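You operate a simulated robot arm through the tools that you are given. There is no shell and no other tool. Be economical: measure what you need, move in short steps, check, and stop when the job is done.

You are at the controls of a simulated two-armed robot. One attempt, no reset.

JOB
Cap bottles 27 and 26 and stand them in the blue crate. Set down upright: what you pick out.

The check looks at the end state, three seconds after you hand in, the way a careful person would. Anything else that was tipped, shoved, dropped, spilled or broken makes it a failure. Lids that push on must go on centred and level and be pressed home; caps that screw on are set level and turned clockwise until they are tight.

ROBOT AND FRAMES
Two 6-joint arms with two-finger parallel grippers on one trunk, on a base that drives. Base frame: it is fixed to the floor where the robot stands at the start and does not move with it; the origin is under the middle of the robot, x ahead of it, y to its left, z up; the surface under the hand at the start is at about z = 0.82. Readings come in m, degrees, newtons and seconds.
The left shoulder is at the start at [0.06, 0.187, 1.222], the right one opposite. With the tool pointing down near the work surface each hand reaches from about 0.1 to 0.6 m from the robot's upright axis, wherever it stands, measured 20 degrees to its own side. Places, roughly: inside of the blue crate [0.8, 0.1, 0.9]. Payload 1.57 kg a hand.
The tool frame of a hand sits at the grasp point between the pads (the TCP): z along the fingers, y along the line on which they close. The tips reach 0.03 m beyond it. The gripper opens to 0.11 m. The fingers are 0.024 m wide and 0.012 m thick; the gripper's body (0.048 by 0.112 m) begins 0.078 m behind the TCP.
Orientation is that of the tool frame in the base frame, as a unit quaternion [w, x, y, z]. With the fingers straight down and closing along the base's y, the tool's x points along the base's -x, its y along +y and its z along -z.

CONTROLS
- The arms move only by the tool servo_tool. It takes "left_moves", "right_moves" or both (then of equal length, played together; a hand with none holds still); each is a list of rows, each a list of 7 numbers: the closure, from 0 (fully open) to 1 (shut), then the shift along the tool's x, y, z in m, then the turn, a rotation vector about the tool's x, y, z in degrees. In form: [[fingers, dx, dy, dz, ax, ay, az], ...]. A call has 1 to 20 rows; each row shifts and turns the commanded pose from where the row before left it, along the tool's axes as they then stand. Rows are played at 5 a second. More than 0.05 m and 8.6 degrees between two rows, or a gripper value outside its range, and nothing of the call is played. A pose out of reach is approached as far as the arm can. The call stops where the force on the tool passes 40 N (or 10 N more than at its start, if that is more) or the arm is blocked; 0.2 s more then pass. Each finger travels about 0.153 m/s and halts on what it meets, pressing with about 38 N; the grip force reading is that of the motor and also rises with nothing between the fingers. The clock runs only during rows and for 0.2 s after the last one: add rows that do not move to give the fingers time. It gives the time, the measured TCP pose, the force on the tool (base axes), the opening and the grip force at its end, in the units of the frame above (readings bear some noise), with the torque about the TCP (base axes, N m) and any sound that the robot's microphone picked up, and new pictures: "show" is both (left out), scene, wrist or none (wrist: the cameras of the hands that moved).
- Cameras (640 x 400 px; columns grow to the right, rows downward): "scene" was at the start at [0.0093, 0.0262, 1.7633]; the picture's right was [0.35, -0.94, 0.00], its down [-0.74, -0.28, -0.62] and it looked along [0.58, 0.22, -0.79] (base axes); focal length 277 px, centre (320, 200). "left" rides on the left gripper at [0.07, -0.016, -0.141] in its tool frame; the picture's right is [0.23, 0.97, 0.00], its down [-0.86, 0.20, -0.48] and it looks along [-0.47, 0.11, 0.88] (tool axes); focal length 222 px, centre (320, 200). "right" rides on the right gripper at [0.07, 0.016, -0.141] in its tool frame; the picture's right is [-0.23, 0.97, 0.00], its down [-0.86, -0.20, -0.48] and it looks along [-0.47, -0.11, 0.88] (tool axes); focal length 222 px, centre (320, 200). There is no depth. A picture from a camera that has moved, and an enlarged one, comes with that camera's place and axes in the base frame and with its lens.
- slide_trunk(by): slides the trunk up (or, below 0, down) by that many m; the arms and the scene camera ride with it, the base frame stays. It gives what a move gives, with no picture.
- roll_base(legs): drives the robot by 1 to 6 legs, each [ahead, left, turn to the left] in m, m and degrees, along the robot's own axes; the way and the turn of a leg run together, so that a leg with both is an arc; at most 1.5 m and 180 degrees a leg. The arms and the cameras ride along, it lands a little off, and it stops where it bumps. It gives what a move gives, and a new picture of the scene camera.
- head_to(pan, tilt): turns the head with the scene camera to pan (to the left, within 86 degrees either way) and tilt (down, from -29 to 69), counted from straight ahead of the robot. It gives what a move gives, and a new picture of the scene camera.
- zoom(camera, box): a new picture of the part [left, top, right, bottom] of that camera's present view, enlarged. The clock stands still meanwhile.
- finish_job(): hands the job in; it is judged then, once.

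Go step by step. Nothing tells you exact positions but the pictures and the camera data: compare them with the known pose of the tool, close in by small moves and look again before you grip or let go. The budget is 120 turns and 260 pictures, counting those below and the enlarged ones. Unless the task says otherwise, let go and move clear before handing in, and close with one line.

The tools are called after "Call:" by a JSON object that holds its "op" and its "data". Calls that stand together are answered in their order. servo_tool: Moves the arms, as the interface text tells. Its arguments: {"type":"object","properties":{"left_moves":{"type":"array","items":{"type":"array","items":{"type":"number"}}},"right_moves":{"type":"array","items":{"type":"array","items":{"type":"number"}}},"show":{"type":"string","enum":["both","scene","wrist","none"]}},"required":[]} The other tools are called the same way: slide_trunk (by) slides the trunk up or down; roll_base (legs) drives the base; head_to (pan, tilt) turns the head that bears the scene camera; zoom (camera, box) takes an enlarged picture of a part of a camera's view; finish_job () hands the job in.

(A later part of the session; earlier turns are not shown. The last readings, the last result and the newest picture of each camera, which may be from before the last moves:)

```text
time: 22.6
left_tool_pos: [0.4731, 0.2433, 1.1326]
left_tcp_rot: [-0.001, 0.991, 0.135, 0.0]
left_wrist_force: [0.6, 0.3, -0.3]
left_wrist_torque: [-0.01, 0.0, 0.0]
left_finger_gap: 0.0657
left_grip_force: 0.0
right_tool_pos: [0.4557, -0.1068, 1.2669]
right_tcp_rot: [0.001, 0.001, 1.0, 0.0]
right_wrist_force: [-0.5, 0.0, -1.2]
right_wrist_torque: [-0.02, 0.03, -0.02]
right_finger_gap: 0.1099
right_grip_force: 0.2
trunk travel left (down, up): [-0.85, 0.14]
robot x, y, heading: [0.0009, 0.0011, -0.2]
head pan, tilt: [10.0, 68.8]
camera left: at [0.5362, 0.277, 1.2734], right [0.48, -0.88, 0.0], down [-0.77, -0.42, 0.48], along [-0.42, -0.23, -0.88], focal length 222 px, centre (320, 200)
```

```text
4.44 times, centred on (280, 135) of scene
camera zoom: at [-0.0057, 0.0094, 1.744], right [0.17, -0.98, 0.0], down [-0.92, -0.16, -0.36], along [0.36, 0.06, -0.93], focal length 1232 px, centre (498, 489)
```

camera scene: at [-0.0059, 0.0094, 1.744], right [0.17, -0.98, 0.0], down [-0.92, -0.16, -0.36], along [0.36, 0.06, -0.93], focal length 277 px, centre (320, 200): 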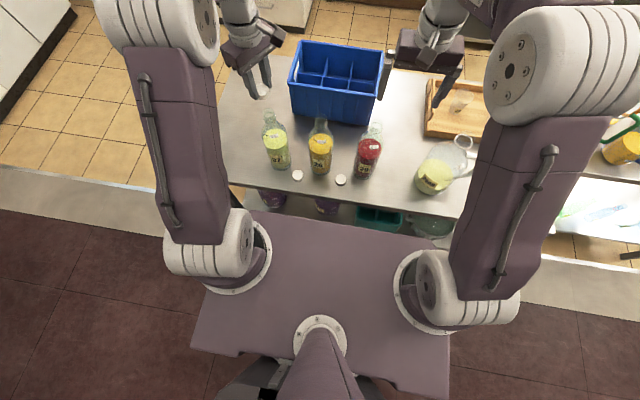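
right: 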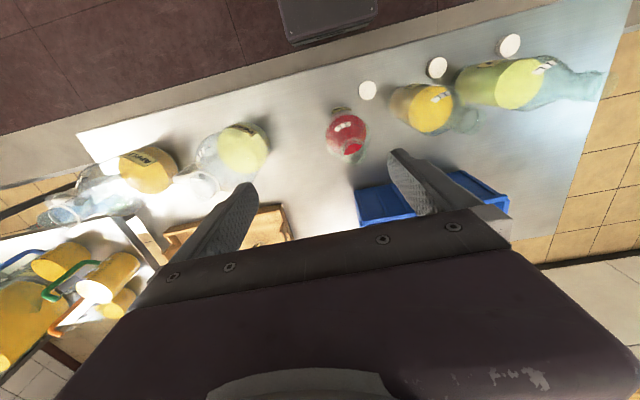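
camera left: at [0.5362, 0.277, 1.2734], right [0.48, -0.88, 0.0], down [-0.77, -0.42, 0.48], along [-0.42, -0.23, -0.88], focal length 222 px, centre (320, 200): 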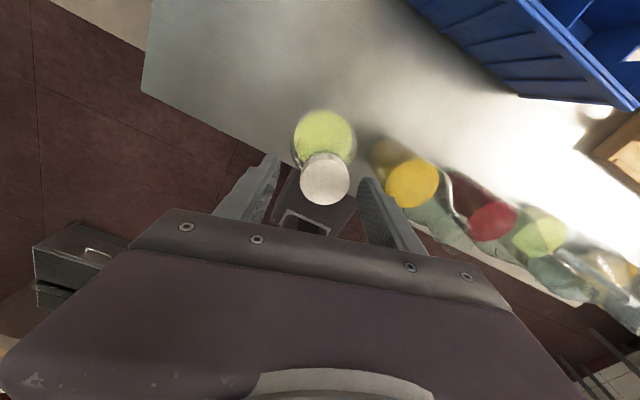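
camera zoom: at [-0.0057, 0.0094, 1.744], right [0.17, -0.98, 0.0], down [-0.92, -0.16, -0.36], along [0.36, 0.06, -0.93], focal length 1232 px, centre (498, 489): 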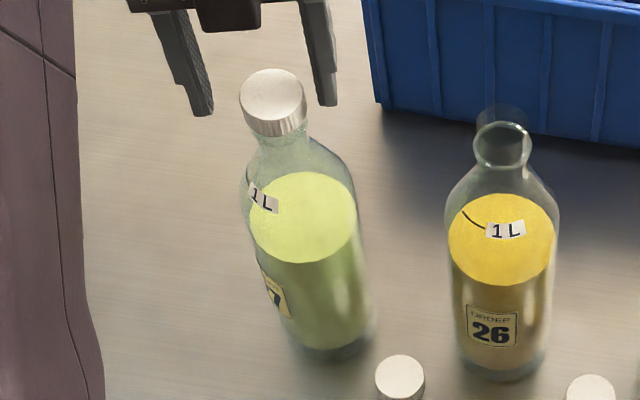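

The cap is level and nearly seated. The bottle settled at about (0.475, 0.239). I'll recentre with open fingers, unwind the wrist, and regrip to tighten.

Call:
{"op": "servo_tool", "data": {"left_moves": [[0.35, 0.001, 0.0047, 0, 0, 0, 0], [0.35, 0, 0, 0, 0, 0, -8.5], [0.35, 0, 0, 0, 0, 0, -8.5], [0.35, 0, 0, 0, 0, 0, -8.5], [0.35, 0, 0, 0, 0, 0, -8.5], [0.35, 0, 0, 0, 0, 0, -8.5], [0.35, 0, 0, 0, 0, 0, -8.5], [0.35, 0, 0, 0, 0, 0, -8.5], [0.35, 0, 0, 0, 0, 0, -8.5], [0.35, 0, 0, 0, 0, 0, -8.5], [0.35, 0, 0, 0, 0, 0, -8.5], [0.35, 0, 0, 0, 0, 0, -8.5], [0.35, 0, 0, 0, 0, 0, -8.5], [0.35, 0, 0, 0, 0, 0, -8.5], [0.35, 0, 0, 0, 0, 0, -8.5], [0.35, 0, 0, 0, 0, 0, -8.5], [0.35, 0, 0, 0, 0, 0, -8.5], [0.35, 0, 0, 0, 0, 0, -8.5], [0.35, 0, 0, 0, 0, 0, -8.5], [0.35, 0, 0, 0, 0, 0, -8.5]], "show": "wrist"}}

Call:
{"op": "zoom", "data": {"camera": "scene", "box": [240, 90, 320, 180]}}

```text
time: 26.8
left_tool_pos: [0.4762, 0.2399, 1.1314]
left_tcp_rot: [0.0, 0.024, 1.0, 0.0]
left_wrist_force: [0.3, 0.0, -0.7]
left_wrist_torque: [-0.04, 0.02, 0.01]
left_finger_gap: 0.0715
left_grip_force: 0.1
right_tool_pos: [0.4556, -0.1079, 1.2652]
right_tcp_rot: [0.0, 0.0, 1.0, 0.0]
right_wrist_force: [-0.1, -0.5, -0.4]
right_wrist_torque: [0.01, -0.01, -0.01]
right_finger_gap: 0.1098
right_grip_force: 0.1
trunk travel left (down, up): [-0.85, 0.14]
robot x, y, heading: [-0.0001, -0.0018, -0.0]
head pan, tilt: [10.0, 68.8]
camera left: at [0.4052, 0.2258, 1.2737], right [-0.18, 0.98, 0.0], down [0.86, 0.16, 0.48], along [0.47, 0.09, -0.88], focal length 222 px, centre (320, 200)
```

left: 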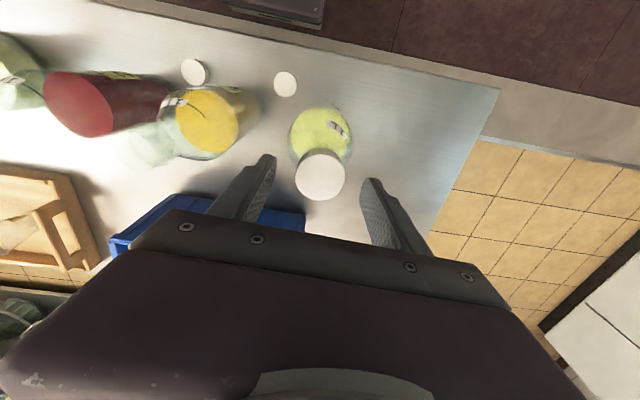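

```text
4.44 times, centred on (280, 135) of scene
camera zoom: at [-0.0059, 0.0095, 1.744], right [0.17, -0.98, 0.0], down [-0.92, -0.16, -0.36], along [0.36, 0.06, -0.93], focal length 1232 px, centre (498, 489)
```

zoom: 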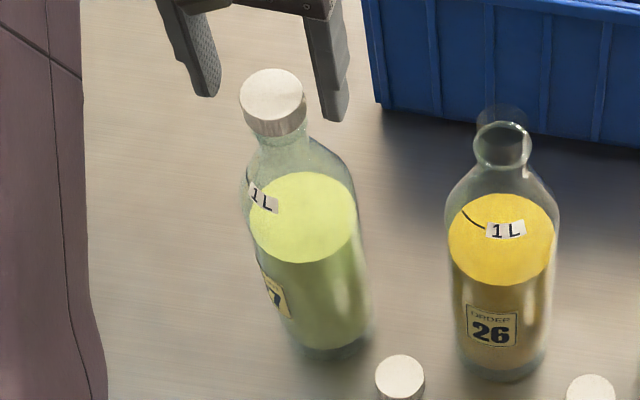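

Centred. Gripping and turning, with no extra push.

Call:
{"op": "servo_tool", "data": {"left_moves": [[0.35, 0.0015, 0, 0.001, 0, 0, 0], [0.6, 0, 0, 0, 0, 0, 0], [1, 0, 0, 0, 0, 0, 0], [1, 0, 0, 0, 0, 0, 0], [1, 0, 0, 0, 0, 0, 7], [1, 0, 0, 0.0001, 0, 0, 7], [1, 0, 0, 0.0001, 0, 0, 7], [1, 0, 0, 0.0001, 0, 0, 7], [1, 0, 0, 0.0001, 0, 0, 7]], "show": "none"}}

Call:
{"op": "zoom", "data": {"camera": "scene", "box": [240, 90, 320, 180]}}

```text
time: 28.8
left_tool_pos: [0.474, 0.2384, 1.1305]
left_tcp_rot: [0.0, 0.328, 0.945, 0.0]
left_wrist_force: [-0.8, -0.7, 1.5]
left_wrist_torque: [-0.03, 0.06, 0.03]
left_finger_gap: 0.0379
left_grip_force: 38.5
right_tool_pos: [0.4552, -0.1066, 1.2658]
right_tcp_rot: [0.001, 0.0, 1.0, 0.0]
right_wrist_force: [0.9, 0.4, 0.3]
right_wrist_torque: [-0.02, 0.01, 0.0]
right_finger_gap: 0.1099
right_grip_force: 0.0
trunk travel left (down, up): [-0.85, 0.14]
robot x, y, heading: [0.0, 0.001, 0.2]
head pan, tilt: [10.0, 68.8]
```

```text
4.44 times, centred on (280, 135) of scene
camera zoom: at [-0.0064, 0.009, 1.744], right [0.17, -0.98, 0.0], down [-0.92, -0.16, -0.36], along [0.36, 0.06, -0.93], focal length 1232 px, centre (498, 489)
```

zoom: 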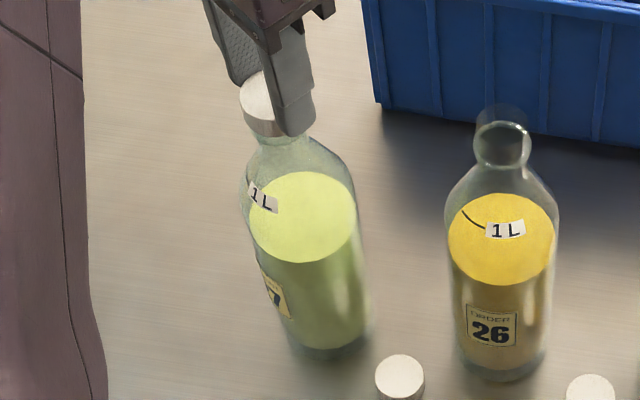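

Call:
{"op": "servo_tool", "data": {"left_moves": [[1, 0, 0, 0.0001, 0, 0, 8], [1, 0, 0, 0.0001, 0, 0, 8], [1, 0, 0, 0.0001, 0, 0, 8], [1, 0, 0, 0.0001, 0, 0, 8], [1, 0, 0, 0.0001, 0, 0, 8], [1, 0, 0, 0.0001, 0, 0, 8], [1, 0, 0, 0.0001, 0, 0, 8]], "show": "none"}}

Call:
{"op": "zoom", "data": {"camera": "scene", "box": [240, 90, 320, 180]}}

Call:
{"op": "servo_tool", "data": {"left_moves": [[1, 0, 0, 0, 0, 0, 8], [1, 0, 0, 0, 0, 0, 8], [1, 0, 0, 0, 0, 0, 8], [1, 0, 0, 0, 0, 0, 8]], "show": "none"}}

Call:
{"op": "zoom", "data": {"camera": "scene", "box": [240, 90, 320, 180]}}

```text
time: 30.4
left_tool_pos: [0.4736, 0.2393, 1.1306]
left_tcp_rot: [0.0, 0.733, 0.68, 0.0]
left_wrist_force: [-0.8, 1.6, 2.4]
left_wrist_torque: [0.1, 0.04, -0.03]
left_finger_gap: 0.0375
left_grip_force: 37.8
right_tool_pos: [0.4553, -0.1076, 1.2671]
right_tcp_rot: [0.0, 0.0, 1.0, 0.0]
right_wrist_force: [-0.1, 0.4, 0.2]
right_wrist_torque: [-0.01, -0.02, 0.01]
right_finger_gap: 0.1101
right_grip_force: 0.1
trunk travel left (down, up): [-0.85, 0.14]
robot x, y, heading: [-0.0015, 0.0023, 0.4]
head pan, tilt: [10.0, 68.8]
```

```text
4.44 times, centred on (280, 135) of scene
camera zoom: at [-0.0058, 0.0097, 1.744], right [0.17, -0.98, 0.0], down [-0.92, -0.16, -0.36], along [0.36, 0.06, -0.93], focal length 1232 px, centre (498, 489)
```

zoom: 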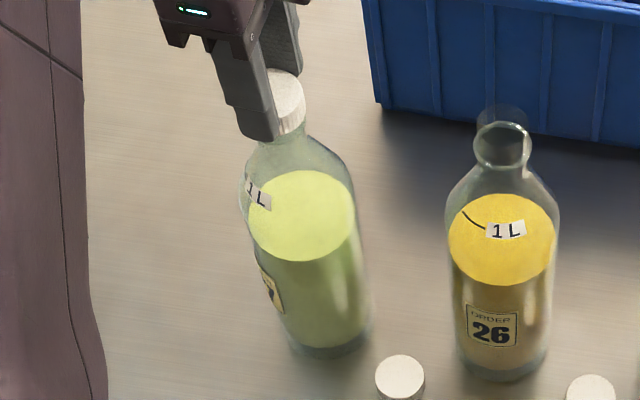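

```text
time: 31.4
left_tool_pos: [0.4736, 0.2391, 1.1303]
left_tcp_rot: [0.0, 0.892, 0.452, 0.0]
left_wrist_force: [-0.5, 2.0, 0.6]
left_wrist_torque: [0.07, 0.04, 0.04]
left_finger_gap: 0.0375
left_grip_force: 38.0
right_tool_pos: [0.4558, -0.1068, 1.2658]
right_tcp_rot: [0.0, 0.0, 1.0, 0.0]
right_wrist_force: [-0.6, 0.6, -0.1]
right_wrist_torque: [0.01, -0.01, -0.03]
right_finger_gap: 0.1101
right_grip_force: 0.1
trunk travel left (down, up): [-0.85, 0.14]
robot x, y, heading: [-0.0013, -0.0011, 0.0]
head pan, tilt: [10.0, 68.8]
```

```text
4.44 times, centred on (280, 135) of scene
camera zoom: at [-0.0059, 0.0098, 1.744], right [0.17, -0.98, 0.0], down [-0.92, -0.16, -0.36], along [0.36, 0.06, -0.93], focal length 1232 px, centre (498, 489)
```

zoom: 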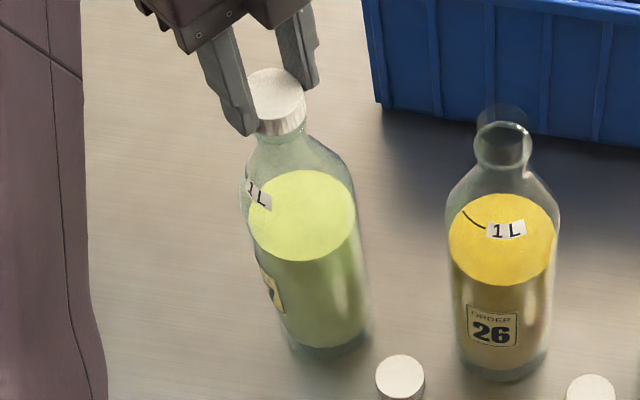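

Call:
{"op": "servo_tool", "data": {"left_moves": [[1, 0, 0, 0, 0, 0, 8], [1, 0, 0, 0, 0, 0, 8], [1, 0, 0, 0, 0, 0, 8], [1, 0, 0, 0, 0, 0, 8], [1, 0, 0, 0, 0, 0, 8], [1, 0, 0, 0, 0, 0, 8]], "show": "none"}}

Call:
{"op": "zoom", "data": {"camera": "scene", "box": [240, 90, 320, 180]}}

Call:
{"op": "zoom", "data": {"camera": "scene", "box": [256, 100, 296, 125]}}

```text
time: 32.8
left_tool_pos: [0.4719, 0.2058, 1.1297]
left_tcp_rot: [-0.018, 0.998, 0.063, 0.005]
left_wrist_force: [2.9, 4.0, 12.5]
left_wrist_torque: [1.04, -0.79, -0.02]
left_finger_gap: 0.0373
left_grip_force: 37.9
left hand out of reach, approached as far as the arm can: row 6
right_tool_pos: [0.4549, -0.1089, 1.2661]
right_tcp_rot: [0.001, 0.0, 1.0, 0.0]
right_wrist_force: [0.2, 0.1, 1.1]
right_wrist_torque: [0.06, -0.01, 0.02]
right_finger_gap: 0.11
right_grip_force: 0.0
trunk travel left (down, up): [-0.85, 0.14]
robot x, y, heading: [-0.0017, 0.0015, 0.1]
head pan, tilt: [10.0, 68.8]
```

```text
4.44 times, centred on (280, 135) of scene
camera zoom: at [-0.0085, 0.0072, 1.7443], right [0.17, -0.98, 0.0], down [-0.92, -0.16, -0.36], along [0.36, 0.06, -0.93], focal length 1232 px, centre (498, 489)
```

zoom: 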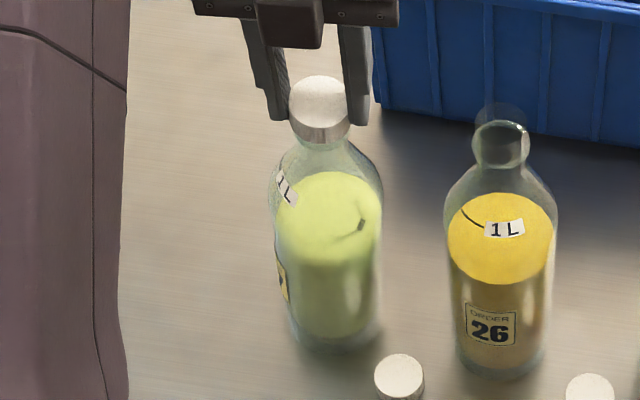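

```text
16.00 times, centred on (276, 112) of scene
camera zoom: at [-0.0085, 0.0072, 1.7443], right [0.17, -0.98, 0.0], down [-0.92, -0.16, -0.36], along [0.36, 0.06, -0.93], focal length 4437 px, centre (1024, 1600)
```

zoom: 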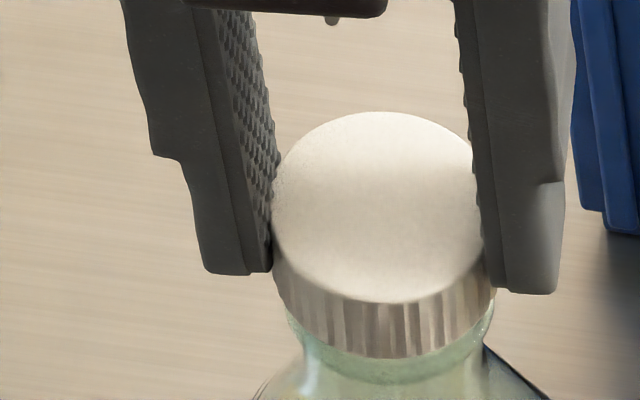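

The wrist hit its limit and the hand swung sideways, tilting the bottle. I'll step straight back to the previous reachable pose.

Call:
{"op": "servo_tool", "data": {"left_moves": [[1, 0, 0, 0, 0, 0, -4], [1, 0, 0, 0, 0, 0, -4], [1, 0, 0, 0, 0, 0, -2], [1, 0, 0, 0, 0, 0, 0]], "show": "none"}}

Call:
{"op": "zoom", "data": {"camera": "scene", "box": [240, 90, 320, 180]}}

```text
time: 33.8
left_tool_pos: [0.4706, 0.2058, 1.1281]
left_tcp_rot: [0.001, 0.99, 0.139, 0.001]
left_wrist_force: [0.6, 2.0, 23.6]
left_wrist_torque: [0.48, -0.43, -0.03]
left_finger_gap: 0.0363
left_grip_force: 38.6
right_tool_pos: [0.454, -0.108, 1.2685]
right_tcp_rot: [0.001, 0.0, 1.0, 0.0]
right_wrist_force: [0.8, -0.1, 1.1]
right_wrist_torque: [0.01, 0.03, 0.01]
right_finger_gap: 0.1101
right_grip_force: 0.0
trunk travel left (down, up): [-0.85, 0.14]
robot x, y, heading: [0.0007, 0.0014, 0.0]
head pan, tilt: [10.0, 68.8]
```

```text
4.44 times, centred on (280, 135) of scene
camera zoom: at [-0.0098, 0.0089, 1.7441], right [0.17, -0.98, 0.0], down [-0.92, -0.16, -0.36], along [0.36, 0.06, -0.93], focal length 1232 px, centre (498, 489)
```

zoom: 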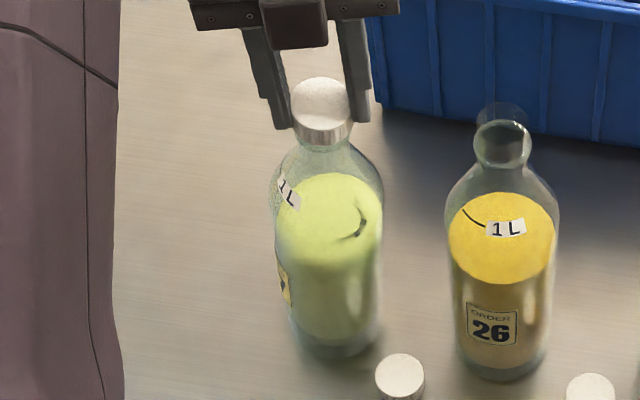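

The bottle's base is at about (0.467, 0.234), but its top is held at y 0.206. I'll bring the top back over the base slowly.

Call:
{"op": "servo_tool", "data": {"left_moves": [[1, 0.0015, -0.007, -0.0005, 0, 0, 0], [1, 0.0015, -0.007, -0.0005, 0, 0, 0], [1, 0.0015, -0.007, -0.0005, 0, 0, 0], [1, 0.0015, -0.007, -0.0005, 0, 0, 0], [1, 0, 0, 0, 0, 0, 0]], "show": "none"}}

Call:
{"op": "zoom", "data": {"camera": "scene", "box": [240, 90, 320, 180]}}

```text
time: 35.0
left_tool_pos: [0.469, 0.2354, 1.1278]
left_tcp_rot: [0.0, 0.99, 0.139, -0.001]
left_wrist_force: [-0.3, -1.2, -3.8]
left_wrist_torque: [-0.46, 0.51, -0.03]
left_finger_gap: 0.037
left_grip_force: 38.2
right_tool_pos: [0.4565, -0.1083, 1.2659]
right_tcp_rot: [0.0, 0.0, 1.0, 0.0]
right_wrist_force: [1.0, 1.1, 0.3]
right_wrist_torque: [0.0, -0.01, 0.0]
right_finger_gap: 0.1098
right_grip_force: 0.0
trunk travel left (down, up): [-0.85, 0.14]
robot x, y, heading: [-0.0003, 0.0017, 0.2]
head pan, tilt: [10.0, 68.8]
```

```text
4.44 times, centred on (280, 135) of scene
camera zoom: at [-0.0058, 0.0093, 1.7438], right [0.17, -0.98, 0.0], down [-0.92, -0.16, -0.36], along [0.36, 0.06, -0.93], focal length 1232 px, centre (498, 489)
```

zoom: 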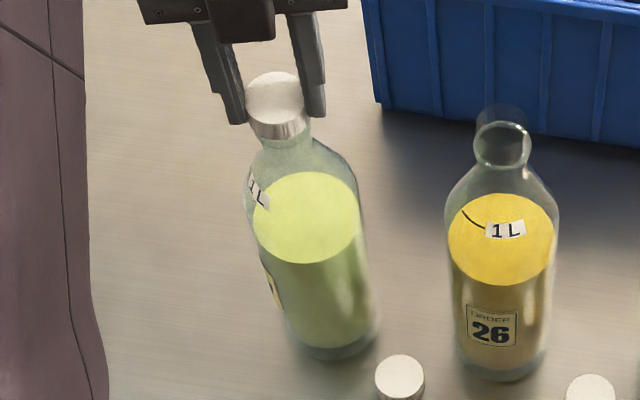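

The bottle is nearly vertical and slightly lifted. I'll lower it a hair and release.

Call:
{"op": "servo_tool", "data": {"left_moves": [[1, 0, 0, 0.001, 0, 0, 0], [0.8, 0, 0, 0, 0, 0, 0], [0.6, 0, 0, 0, 0, 0, 0], [0.4, 0, 0, 0, 0, 0, 0], [0.3, 0, 0, 0, 0, 0, 0]], "show": "wrist"}}

Call:
{"op": "zoom", "data": {"camera": "scene", "box": [240, 90, 320, 180]}}

Call:
{"op": "zoom", "data": {"camera": "scene", "box": [256, 100, 296, 125]}}

```text
time: 36.2
left_tool_pos: [0.4713, 0.2355, 1.1281]
left_tcp_rot: [0.0, 0.99, 0.139, 0.0]
left_wrist_force: [-0.4, 0.7, -0.4]
left_wrist_torque: [0.04, 0.0, 0.01]
left_finger_gap: 0.077
left_grip_force: 0.0
right_tool_pos: [0.4549, -0.108, 1.2662]
right_tcp_rot: [0.0, 0.0, 1.0, -0.001]
right_wrist_force: [0.7, -0.2, -0.2]
right_wrist_torque: [0.01, -0.01, -0.01]
right_finger_gap: 0.11
right_grip_force: 0.1
trunk travel left (down, up): [-0.85, 0.14]
robot x, y, heading: [-0.0025, -0.0015, -0.2]
head pan, tilt: [10.0, 68.8]
camera left: at [0.5336, 0.2703, 1.2691], right [0.49, -0.87, 0.0], down [-0.77, -0.43, 0.48], along [-0.42, -0.23, -0.88], focal length 222 px, centre (320, 200)
```

left: 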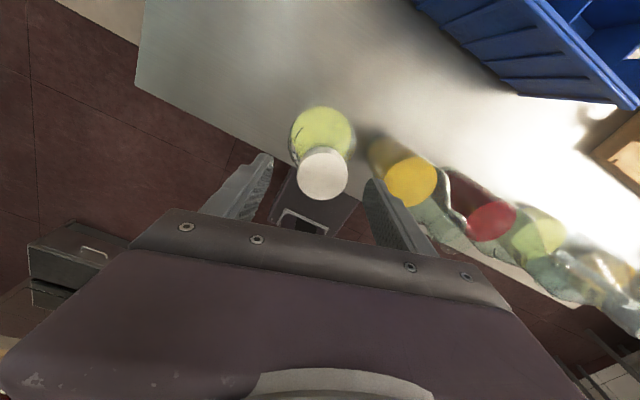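

```text
4.44 times, centred on (280, 135) of scene
camera zoom: at [-0.0059, 0.0095, 1.744], right [0.17, -0.98, 0.0], down [-0.92, -0.16, -0.36], along [0.36, 0.06, -0.93], focal length 1232 px, centre (498, 489)
```

zoom: 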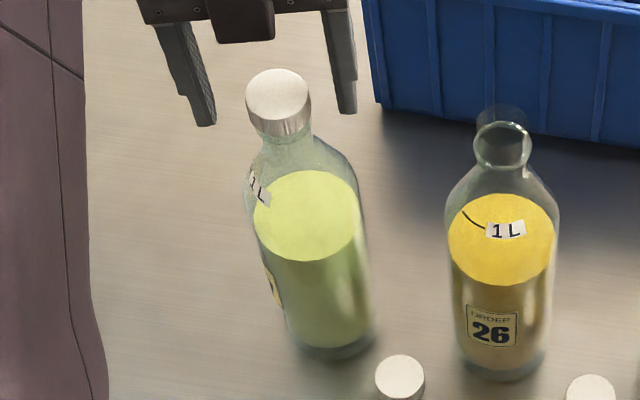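

```text
16.00 times, centred on (276, 112) of scene
camera zoom: at [-0.0059, 0.0095, 1.744], right [0.17, -0.98, 0.0], down [-0.92, -0.16, -0.36], along [0.36, 0.06, -0.93], focal length 4437 px, centre (1024, 1600)
```

zoom: 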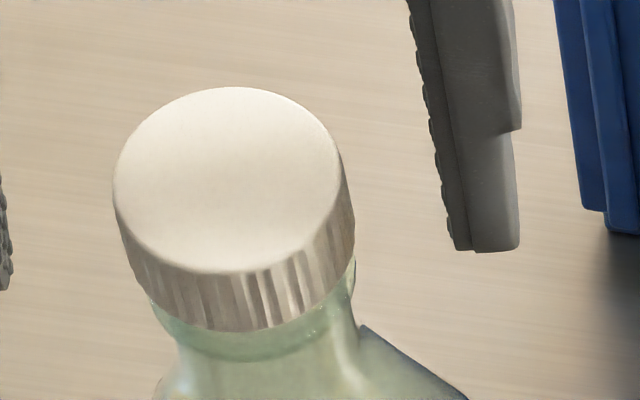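

The bottle stands upright again with the cap level and about 1 mm lower. I'll recentre, unwind, and regrip, staying below the wrist limit this time.

Call:
{"op": "servo_tool", "data": {"left_moves": [[0.35, 0.005, 0.0012, 0, 0, 0, 0], [0.35, 0, 0, 0, 0, 0, -8.5], [0.35, 0, 0, 0, 0, 0, -8.5], [0.35, 0, 0, 0, 0, 0, -8.5], [0.35, 0, 0, 0, 0, 0, -8.5], [0.35, 0, 0, 0, 0, 0, -8.5], [0.35, 0, 0, 0, 0, 0, -8.5], [0.35, 0, 0, 0, 0, 0, -8.5], [0.35, 0, 0, 0, 0, 0, -8.5], [0.35, 0, 0, 0, 0, 0, -8.5], [0.35, 0, 0, 0, 0, 0, -8.5], [0.35, 0, 0, 0, 0, 0, -8.5], [0.35, 0, 0, 0, 0, 0, -8.5], [0.35, 0, 0, 0, 0, 0, -8.5], [0.35, 0, 0, 0, 0, 0, -8.5], [0.35, 0, 0, 0, 0, 0, -8.5], [0.35, 0, 0, 0, 0, 0, -8.5], [0.35, 0, 0, 0, 0, 0, -8.5], [0.35, 0, 0, 0, 0, 0, -8.5], [0.35, 0, 0, 0, 0, 0, -8.5]], "show": "none"}}

Call:
{"op": "zoom", "data": {"camera": "left", "box": [240, 120, 400, 220]}}

```text
time: 40.4
left_tool_pos: [0.4748, 0.2351, 1.1279]
left_tcp_rot: [0.0, 0.02, 1.0, -0.001]
left_wrist_force: [-0.3, 0.4, -0.3]
left_wrist_torque: [-0.01, -0.01, 0.02]
left_finger_gap: 0.0717
left_grip_force: 0.1
right_tool_pos: [0.4552, -0.108, 1.2663]
right_tcp_rot: [0.0, 0.0, 1.0, 0.0]
right_wrist_force: [0.4, -0.2, -0.1]
right_wrist_torque: [0.02, 0.01, 0.02]
right_finger_gap: 0.1099
right_grip_force: 0.1
trunk travel left (down, up): [-0.85, 0.14]
robot x, y, heading: [-0.0026, -0.0004, -0.1]
head pan, tilt: [10.0, 68.8]
```

```text
4.00 times, centred on (320, 170) of left
camera zoom: at [0.4054, 0.2224, 1.2694], right [-0.19, 0.98, 0.0], down [0.86, 0.16, 0.48], along [0.47, 0.09, -0.88], focal length 888 px, centre (320, 320)
```

zoom: 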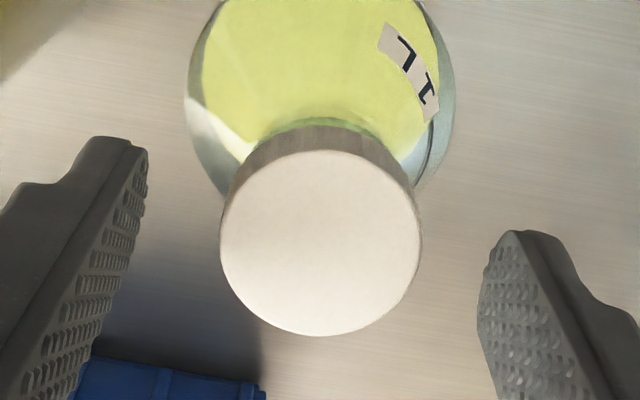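

Centred within 1 mm. Gripping and turning.

Call:
{"op": "servo_tool", "data": {"left_moves": [[0.6, 0.001, 0, 0.0005, 0, 0, 0], [1, 0, 0, 0, 0, 0, 0], [1, 0, 0, 0, 0, 0, 0], [1, 0, 0, 0, 0, 0, 8], [1, 0, 0, 0, 0, 0, 8], [1, 0, 0, 0, 0, 0, 8], [1, 0, 0, 0, 0, 0, 8], [1, 0, 0, 0, 0, 0, 8], [1, 0, 0, 0, 0, 0, 8], [1, 0, 0, 0, 0, 0, 8], [1, 0, 0, 0, 0, 0, 8]], "show": "none"}}

Call:
{"op": "zoom", "data": {"camera": "scene", "box": [240, 90, 320, 180]}}

Call:
{"op": "zoom", "data": {"camera": "left", "box": [240, 120, 400, 220]}}

```text
time: 42.8
left_tool_pos: [0.4746, 0.2353, 1.1279]
left_tcp_rot: [0.0, 0.549, 0.836, 0.0]
left_wrist_force: [-0.6, -1.1, -1.7]
left_wrist_torque: [0.0, -0.03, -0.01]
left_finger_gap: 0.0385
left_grip_force: 38.6
right_tool_pos: [0.4557, -0.1081, 1.2666]
right_tcp_rot: [0.0, 0.0, 1.0, 0.0]
right_wrist_force: [0.3, 0.0, 1.0]
right_wrist_torque: [0.02, 0.0, 0.01]
right_finger_gap: 0.1099
right_grip_force: 0.2
trunk travel left (down, up): [-0.85, 0.14]
robot x, y, heading: [-0.0012, 0.0016, 0.0]
head pan, tilt: [10.0, 68.8]
```

```text
4.44 times, centred on (280, 135) of scene
camera zoom: at [-0.0058, 0.0092, 1.744], right [0.17, -0.98, 0.0], down [-0.92, -0.16, -0.36], along [0.36, 0.06, -0.93], focal length 1232 px, centre (498, 489)
```

zoom: 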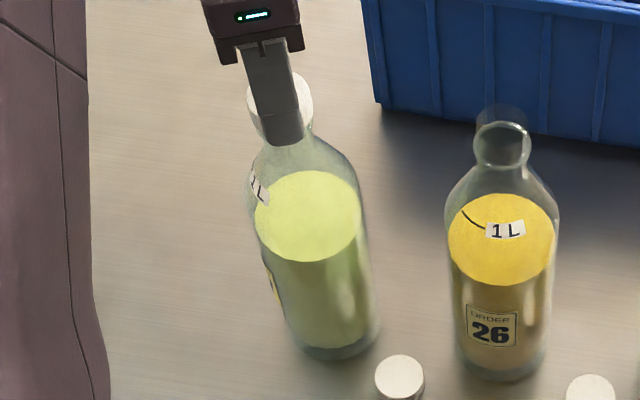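

```text
4.00 times, centred on (320, 170) of left
camera zoom: at [0.4323, 0.2929, 1.2685], right [0.8, 0.59, 0.0], down [0.52, -0.71, 0.48], along [0.28, -0.38, -0.88], focal length 888 px, centre (320, 320)
```

zoom: 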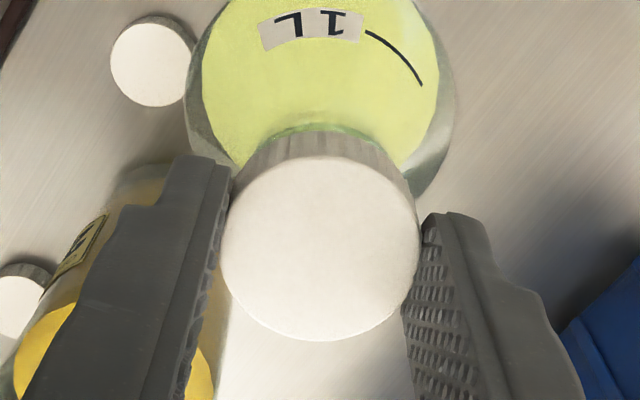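

The bottle barely turns. I'll check whether the cap turns with the fingers or slips by comparing the knurls in the hand camera.

Call:
{"op": "zoom", "data": {"camera": "left", "box": [292, 148, 348, 183]}}

Call:
{"op": "servo_tool", "data": {"left_moves": [[1, 0, 0, 0, 0, 0, 7], [1, 0, 0, 0, 0, 0, 7], [1, 0, 0, 0, 0, 0, 7]], "show": "none"}}

Call:
{"op": "zoom", "data": {"camera": "left", "box": [292, 148, 348, 183]}}

Call:
{"op": "zoom", "data": {"camera": "scene", "box": [240, 90, 320, 180]}}

```text
11.43 times, centred on (320, 166) of left
camera zoom: at [0.4323, 0.2929, 1.2685], right [0.8, 0.59, 0.0], down [0.52, -0.71, 0.48], along [0.28, -0.38, -0.88], focal length 2538 px, centre (320, 594)
```

zoom: 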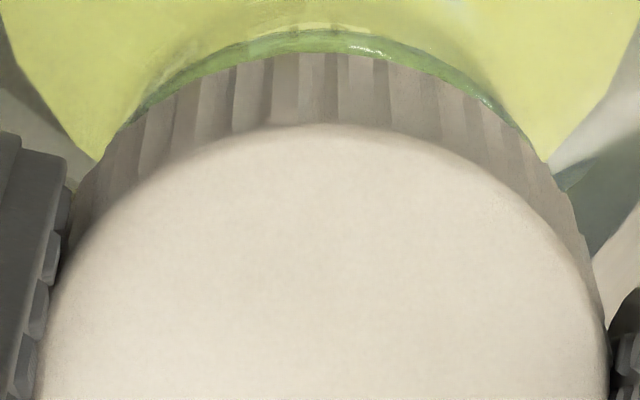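

```text
time: 43.6
left_tool_pos: [0.4748, 0.2364, 1.1267]
left_tcp_rot: [0.0, 0.692, 0.722, 0.001]
left_wrist_force: [0.6, 1.6, -2.8]
left_wrist_torque: [0.08, -0.05, 0.01]
left_finger_gap: 0.0387
left_grip_force: 38.2
right_tool_pos: [0.4562, -0.106, 1.2652]
right_tcp_rot: [0.0, 0.0, 1.0, 0.0]
right_wrist_force: [0.5, -0.5, -0.3]
right_wrist_torque: [0.0, 0.0, -0.01]
right_finger_gap: 0.1104
right_grip_force: 0.1
trunk travel left (down, up): [-0.85, 0.14]
robot x, y, heading: [-0.0008, 0.0021, -0.1]
head pan, tilt: [10.0, 68.8]
```

```text
11.43 times, centred on (320, 166) of left
camera zoom: at [0.4567, 0.3049, 1.2685], right [0.96, 0.27, 0.0], down [0.23, -0.85, 0.48], along [0.13, -0.46, -0.88], focal length 2538 px, centre (320, 594)
```

zoom: 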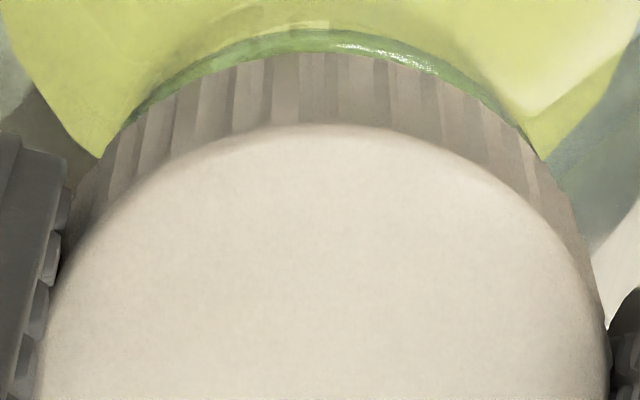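

```text
4.44 times, centred on (280, 135) of scene
camera zoom: at [-0.0052, 0.0102, 1.744], right [0.17, -0.98, 0.0], down [-0.92, -0.16, -0.36], along [0.36, 0.06, -0.93], focal length 1232 px, centre (498, 489)
```

zoom: 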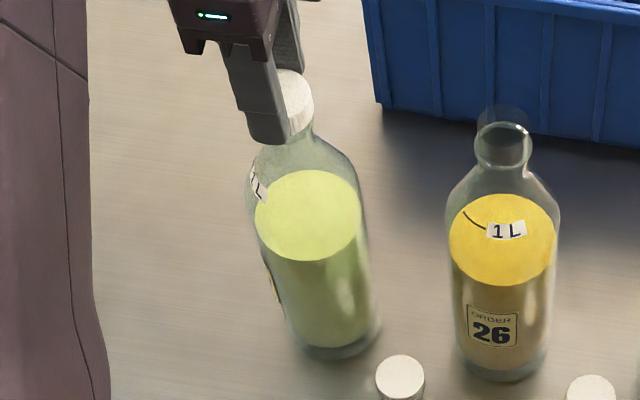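

The cap turns with the fingers and the thread is pulling it down. Continuing to about 150°, following it down.

Call:
{"op": "servo_tool", "data": {"left_moves": [[1, 0, 0, 0.0003, 0, 0, 8], [1, 0, 0, 0.0001, 0, 0, 8], [1, 0, 0, 0.0001, 0, 0, 8], [1, 0, 0, 0.0001, 0, 0, 8], [1, 0, 0, 0.0001, 0, 0, 8], [1, 0, 0, 0.0001, 0, 0, 8], [1, 0, 0, 0.0001, 0, 0, 8], [1, 0, 0, 0.0001, 0, 0, 6]], "show": "none"}}

Call:
{"op": "zoom", "data": {"camera": "scene", "box": [240, 90, 320, 180]}}

Call:
{"op": "zoom", "data": {"camera": "left", "box": [292, 148, 348, 183]}}

```text
time: 45.4
left_tool_pos: [0.4743, 0.2353, 1.126]
left_tcp_rot: [0.0, 0.965, 0.262, -0.001]
left_wrist_force: [-0.7, 0.0, 0.8]
left_wrist_torque: [0.01, 0.03, 0.13]
left_finger_gap: 0.0386
left_grip_force: 37.5
right_tool_pos: [0.457, -0.1076, 1.2661]
right_tcp_rot: [-0.001, 0.0, 1.0, 0.0]
right_wrist_force: [-0.4, 0.1, -0.1]
right_wrist_torque: [-0.03, 0.0, -0.01]
right_finger_gap: 0.11
right_grip_force: 0.1
trunk travel left (down, up): [-0.85, 0.14]
robot x, y, heading: [-0.0019, 0.0006, -0.2]
head pan, tilt: [10.0, 68.8]
```

```text
4.44 times, centred on (280, 135) of scene
camera zoom: at [-0.006, 0.0093, 1.744], right [0.17, -0.98, 0.0], down [-0.92, -0.16, -0.36], along [0.36, 0.06, -0.93], focal length 1232 px, centre (498, 489)
```

zoom: 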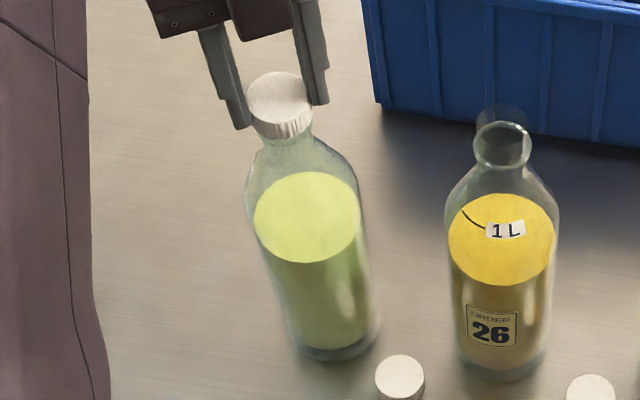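

```text
11.43 times, centred on (320, 166) of left
camera zoom: at [0.5265, 0.2849, 1.2675], right [0.69, -0.73, 0.0], down [-0.64, -0.6, 0.48], along [-0.35, -0.33, -0.88], focal length 2538 px, centre (320, 594)
```

zoom: 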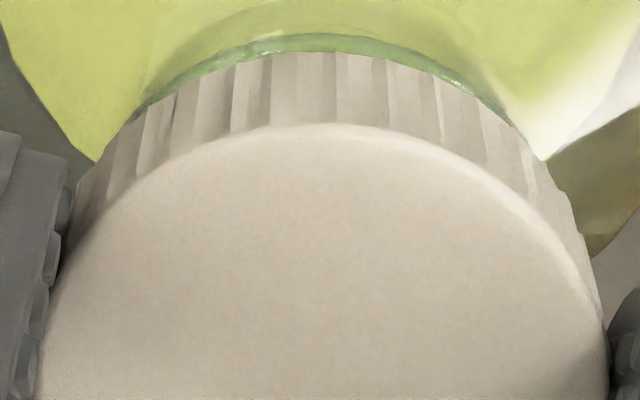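

A torque of 0.13 N·m is showing and the bottle now turns along, so the cap is seated. I'll press down about 25 N to hold the bottle and tighten a bit more.

Call:
{"op": "servo_tool", "data": {"left_moves": [[1, 0, 0, 0.0015, 0, 0, 0], [1, 0, 0, 0.0015, 0, 0, 0], [1, 0, 0, 0.001, 0, 0, 0], [1, 0, 0, 0, 0, 0, 4], [1, 0, 0, 0, 0, 0, 4]], "show": "none"}}

Call:
{"op": "zoom", "data": {"camera": "left", "box": [292, 148, 348, 183]}}

```text
time: 46.8
left_tool_pos: [0.474, 0.2342, 1.1245]
left_tcp_rot: [0.0, 0.981, 0.194, 0.004]
left_wrist_force: [-2.9, -4.6, 23.0]
left_wrist_torque: [-0.36, 0.6, 0.08]
left_finger_gap: 0.0387
left_grip_force: 38.1
right_tool_pos: [0.4541, -0.1095, 1.2662]
right_tcp_rot: [0.001, 0.0, 1.0, 0.001]
right_wrist_force: [-0.5, 0.2, -0.1]
right_wrist_torque: [0.0, 0.04, 0.01]
right_finger_gap: 0.1102
right_grip_force: 0.0
trunk travel left (down, up): [-0.85, 0.14]
robot x, y, heading: [-0.0007, -0.0001, -0.1]
head pan, tilt: [10.0, 68.8]
stopped in row 5 (left hand): the force on the tool passed its limit at 40 N (the readings are from after the stop); the commanded pose is now the measured one
```

```text
11.43 times, centred on (320, 166) of left
camera zoom: at [0.5313, 0.2752, 1.2671], right [0.58, -0.81, 0.0], down [-0.72, -0.51, 0.47], along [-0.38, -0.28, -0.88], focal length 2538 px, centre (320, 594)
```

zoom: 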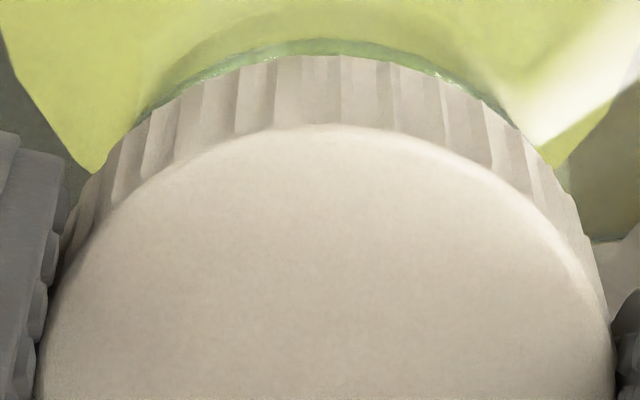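

The force limit tripped. I'll relax, release, unwind 85°, regrip, and tighten with moderate pressure, away from the wrist limit.

Call:
{"op": "servo_tool", "data": {"left_moves": [[1, 0, 0, -0.002, 0, 0, 0], [0.7, 0, 0, 0, 0, 0, 0], [0.35, 0, 0, 0, 0, 0, 0], [0.35, 0, 0, 0, 0, 0, -8.5], [0.35, 0, 0, 0, 0, 0, -8.5], [0.35, 0, 0, 0, 0, 0, -8.5], [0.35, 0, 0, 0, 0, 0, -8.5], [0.35, 0, 0, 0, 0, 0, -8.5], [0.35, 0, 0, 0, 0, 0, -8.5], [0.35, 0, 0, 0, 0, 0, -8.5], [0.35, 0, 0, 0, 0, 0, -8.5], [0.35, 0, 0, 0, 0, 0, -8.5], [0.35, 0, 0, 0, 0, 0, -8.5], [0.35, 0, 0, 0, 0, 0, -8.5], [0.35, 0, 0, 0, 0, 0, 0]], "show": "none"}}

Call:
{"op": "zoom", "data": {"camera": "left", "box": [240, 120, 400, 220]}}

Call:
{"op": "zoom", "data": {"camera": "scene", "box": [240, 90, 320, 180]}}

Call:
{"op": "zoom", "data": {"camera": "scene", "box": [256, 100, 296, 125]}}

```text
time: 50.0
left_tool_pos: [0.4744, 0.2347, 1.1257]
left_tcp_rot: [0.002, 0.53, 0.848, 0.001]
left_wrist_force: [0.0, -0.7, 0.4]
left_wrist_torque: [-0.01, 0.01, 0.02]
left_finger_gap: 0.0714
left_grip_force: 0.1
right_tool_pos: [0.456, -0.1069, 1.2644]
right_tcp_rot: [0.0, 0.001, 1.0, 0.0]
right_wrist_force: [0.3, -0.1, 0.3]
right_wrist_torque: [-0.02, 0.01, -0.02]
right_finger_gap: 0.1102
right_grip_force: 0.2
trunk travel left (down, up): [-0.85, 0.14]
robot x, y, heading: [0.0015, 0.002, 0.1]
head pan, tilt: [10.0, 68.8]
```

```text
4.00 times, centred on (320, 170) of left
camera zoom: at [0.4296, 0.2903, 1.2661], right [0.78, 0.63, 0.0], down [0.55, -0.68, 0.48], along [0.3, -0.37, -0.88], focal length 888 px, centre (320, 320)
```

zoom: 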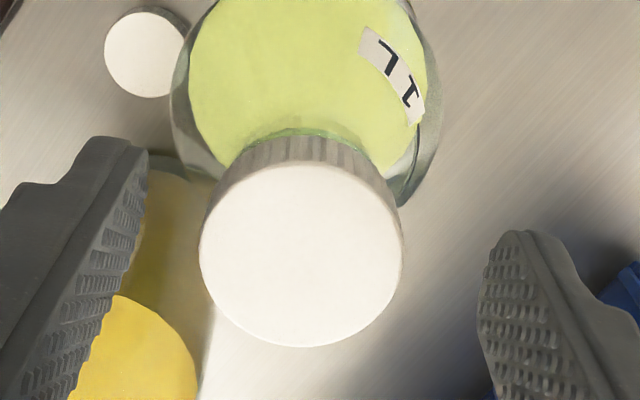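

```text
4.44 times, centred on (280, 135) of scene
camera zoom: at [-0.0058, 0.0094, 1.744], right [0.17, -0.98, 0.0], down [-0.92, -0.16, -0.36], along [0.36, 0.06, -0.93], focal length 1232 px, centre (498, 489)
```

zoom: 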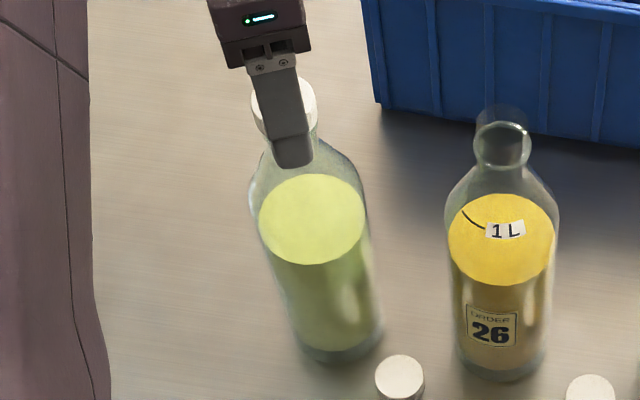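

```text
16.00 times, centred on (276, 112) of scene
camera zoom: at [-0.0058, 0.0094, 1.744], right [0.17, -0.98, 0.0], down [-0.92, -0.16, -0.36], along [0.36, 0.06, -0.93], focal length 4437 px, centre (1024, 1600)
```

zoom: 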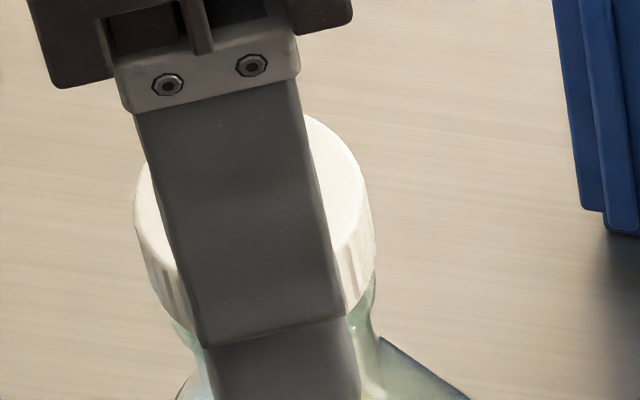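

Recentering 4 mm, then gripping, pressing, and turning.

Call:
{"op": "servo_tool", "data": {"left_moves": [[0.35, -0.0009, -0.0039, 0, 0, 0, 0], [0.6, 0, 0, 0, 0, 0, 0], [1, 0, 0, 0, 0, 0, 0], [1, 0, 0, 0, 0, 0, 0], [1, 0, 0, 0.0015, 0, 0, 0], [1, 0, 0, 0.001, 0, 0, 0], [1, 0, 0, 0, 0, 0, 5], [1, 0, 0, 0, 0, 0, 5]], "show": "none"}}

Call:
{"op": "zoom", "data": {"camera": "left", "box": [240, 120, 400, 220]}}

Call:
{"op": "servo_tool", "data": {"left_moves": [[1, 0, 0, 0, 0, 0, 6], [1, 0, 0, 0, 0, 0, 6], [1, 0, 0, 0, 0, 0, 6], [1, 0, 0, 0, 0, 0, 6]], "show": "none"}}

Call:
{"op": "zoom", "data": {"camera": "left", "box": [240, 120, 400, 220]}}

```text
time: 51.8
left_tool_pos: [0.4707, 0.2303, 1.1251]
left_tcp_rot: [0.002, 0.603, 0.798, 0.003]
left_wrist_force: [1.8, -3.1, 21.8]
left_wrist_torque: [-0.27, -0.04, 0.14]
left_finger_gap: 0.0367
left_grip_force: 38.0
right_tool_pos: [0.4537, -0.1095, 1.2664]
right_tcp_rot: [0.0, 0.0, 1.0, 0.001]
right_wrist_force: [0.3, -0.4, -0.1]
right_wrist_torque: [0.02, 0.0, -0.01]
right_finger_gap: 0.1101
right_grip_force: 0.0
trunk travel left (down, up): [-0.85, 0.14]
robot x, y, heading: [-0.0002, 0.0019, -0.1]
head pan, tilt: [10.0, 68.8]
```

```text
4.00 times, centred on (320, 170) of left
camera zoom: at [0.4353, 0.2929, 1.2657], right [0.87, 0.48, 0.01], down [0.42, -0.77, 0.48], along [0.24, -0.42, -0.88], focal length 888 px, centre (320, 320)
```

zoom: 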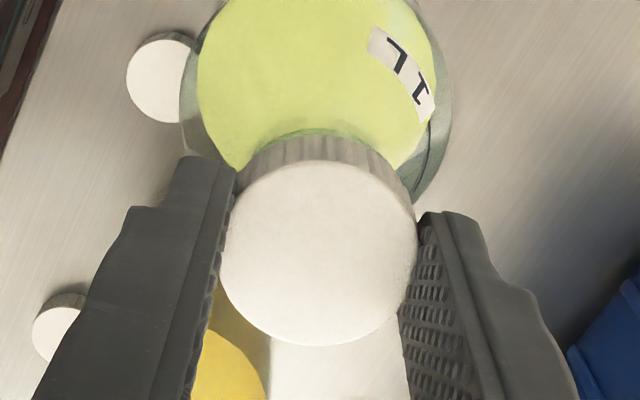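

```text
time: 52.8
left_tool_pos: [0.4698, 0.2303, 1.123]
left_tcp_rot: [0.001, 0.756, 0.655, 0.004]
left_wrist_force: [0.5, -0.7, 26.0]
left_wrist_torque: [-0.12, -0.05, 0.3]
left_finger_gap: 0.0362
left_grip_force: 38.5
right_tool_pos: [0.4542, -0.1103, 1.2675]
right_tcp_rot: [0.001, 0.0, 1.0, 0.0]
right_wrist_force: [0.3, 0.1, 0.4]
right_wrist_torque: [-0.01, -0.02, 0.01]
right_finger_gap: 0.1098
right_grip_force: 0.2
trunk travel left (down, up): [-0.85, 0.14]
robot x, y, heading: [0.0011, -0.0029, -0.2]
head pan, tilt: [10.0, 68.8]
```

```text
4.00 times, centred on (320, 170) of left
camera zoom: at [0.4635, 0.3026, 1.2653], right [1.0, 0.09, 0.01], down [0.07, -0.88, 0.48], along [0.05, -0.48, -0.88], focal length 888 px, centre (320, 320)
```

zoom: 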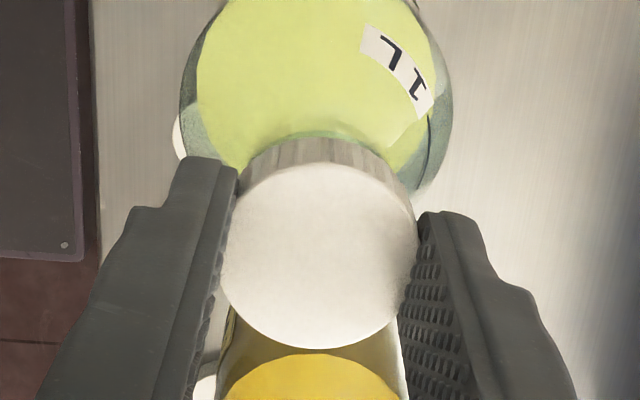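

The bottle now turns rigidly with the cap at 0.3 N·m, so the cap is tight. I'll ease off, release, and inspect.

Call:
{"op": "servo_tool", "data": {"left_moves": [[1, 0, 0, -0.002, 0, 0, 0], [1, 0, 0, -0.0015, 0, 0, 0], [0.7, 0, 0, 0, 0, 0, 0], [0.3, 0, 0, 0, 0, 0, 0], [0.1, 0, 0, -0.03, 0, 0, 0], [0.1, 0, 0, -0.04, 0, 0, 0], [0.1, 0.04, 0, -0.03, 0, 0, 0], [0.1, 0.04, 0, 0, 0, 0, 0]], "show": "scene"}}

Call:
{"op": "zoom", "data": {"camera": "scene", "box": [240, 90, 320, 180]}}

Call:
{"op": "zoom", "data": {"camera": "scene", "box": [256, 100, 296, 125]}}

```text
time: 54.6
left_tool_pos: [0.4822, 0.3142, 1.2254]
left_tcp_rot: [0.001, 0.755, 0.656, -0.001]
left_wrist_force: [0.7, 0.4, 0.5]
left_wrist_torque: [-0.03, 0.03, -0.02]
left_finger_gap: 0.0989
left_grip_force: 0.0
right_tool_pos: [0.456, -0.1062, 1.2663]
right_tcp_rot: [0.0, 0.0, 1.0, -0.001]
right_wrist_force: [-0.3, 0.6, 0.0]
right_wrist_torque: [-0.07, 0.03, -0.02]
right_finger_gap: 0.1096
right_grip_force: 0.1
trunk travel left (down, up): [-0.85, 0.14]
robot x, y, heading: [0.001, -0.002, -0.0]
head pan, tilt: [10.0, 68.8]
camera scene: at [-0.0045, 0.0123, 1.744], right [0.17, -0.98, 0.0], down [-0.92, -0.16, -0.36], along [0.36, 0.06, -0.93], focal length 277 px, centre (320, 200)
```

scene: 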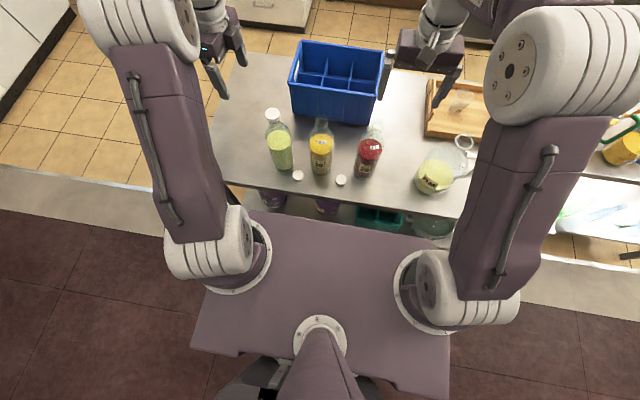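

```text
4.44 times, centred on (280, 135) of scene
camera zoom: at [-0.0045, 0.0123, 1.744], right [0.17, -0.98, 0.0], down [-0.92, -0.16, -0.36], along [0.36, 0.06, -0.93], focal length 1232 px, centre (498, 489)
```

zoom: 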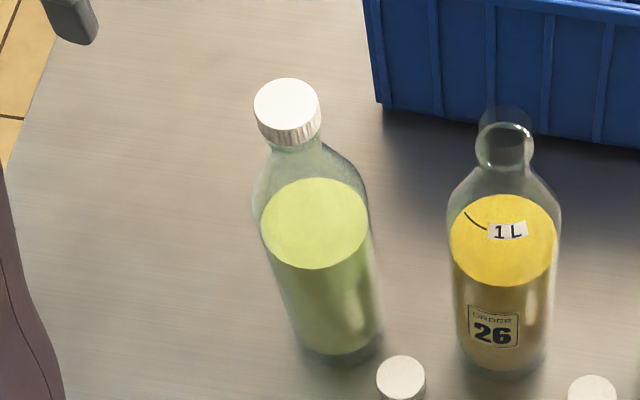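

```text
16.00 times, centred on (276, 112) of scene
camera zoom: at [-0.0045, 0.0123, 1.744], right [0.17, -0.98, 0.0], down [-0.92, -0.16, -0.36], along [0.36, 0.06, -0.93], focal length 4437 px, centre (1024, 1600)
```

zoom: 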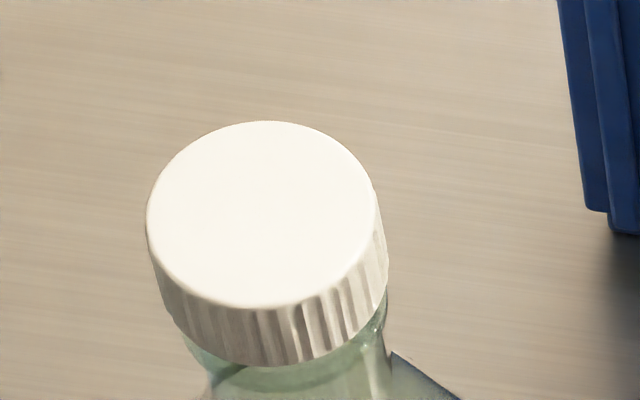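

Cap 27 is on, level, and seated. Next I'll put 27 into the crate, which also makes room to fetch the middle cap. The crate is far away, so I'll drive 8 cm closer; the base front should stay short of the table edge.

Call:
{"op": "roll_base", "data": {"legs": [[0.07, 0, 0]]}}

```text
time: 55.6
left_tool_pos: [0.5436, 0.3104, 1.2307]
left_tcp_rot: [0.004, 0.755, 0.655, 0.004]
left_wrist_force: [-1.0, 0.3, -0.7]
left_wrist_torque: [-0.02, -0.08, -0.03]
left_finger_gap: 0.0989
left_grip_force: 0.1
right_tool_pos: [0.5173, -0.1093, 1.2691]
right_tcp_rot: [0.003, 0.0, 1.0, 0.001]
right_wrist_force: [-0.6, -0.3, 0.4]
right_wrist_torque: [0.01, -0.07, -0.01]
right_finger_gap: 0.1099
right_grip_force: 0.1
trunk travel left (down, up): [-0.85, 0.14]
robot x, y, heading: [0.0713, -0.0007, 0.0]
head pan, tilt: [10.0, 68.8]
camera scene: at [0.0529, 0.0088, 1.744], right [0.17, -0.98, 0.0], down [-0.92, -0.16, -0.37], along [0.36, 0.06, -0.93], focal length 277 px, centre (320, 200)
```

scene: 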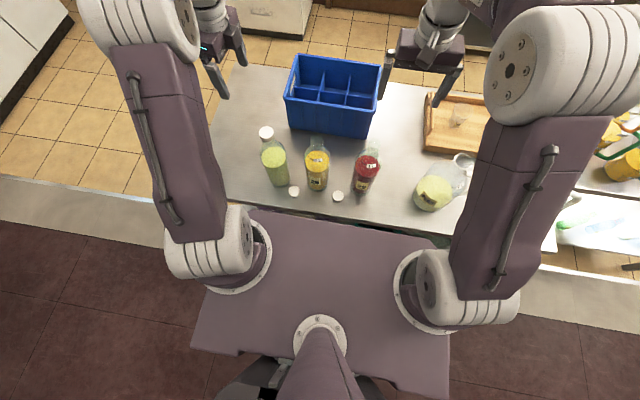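

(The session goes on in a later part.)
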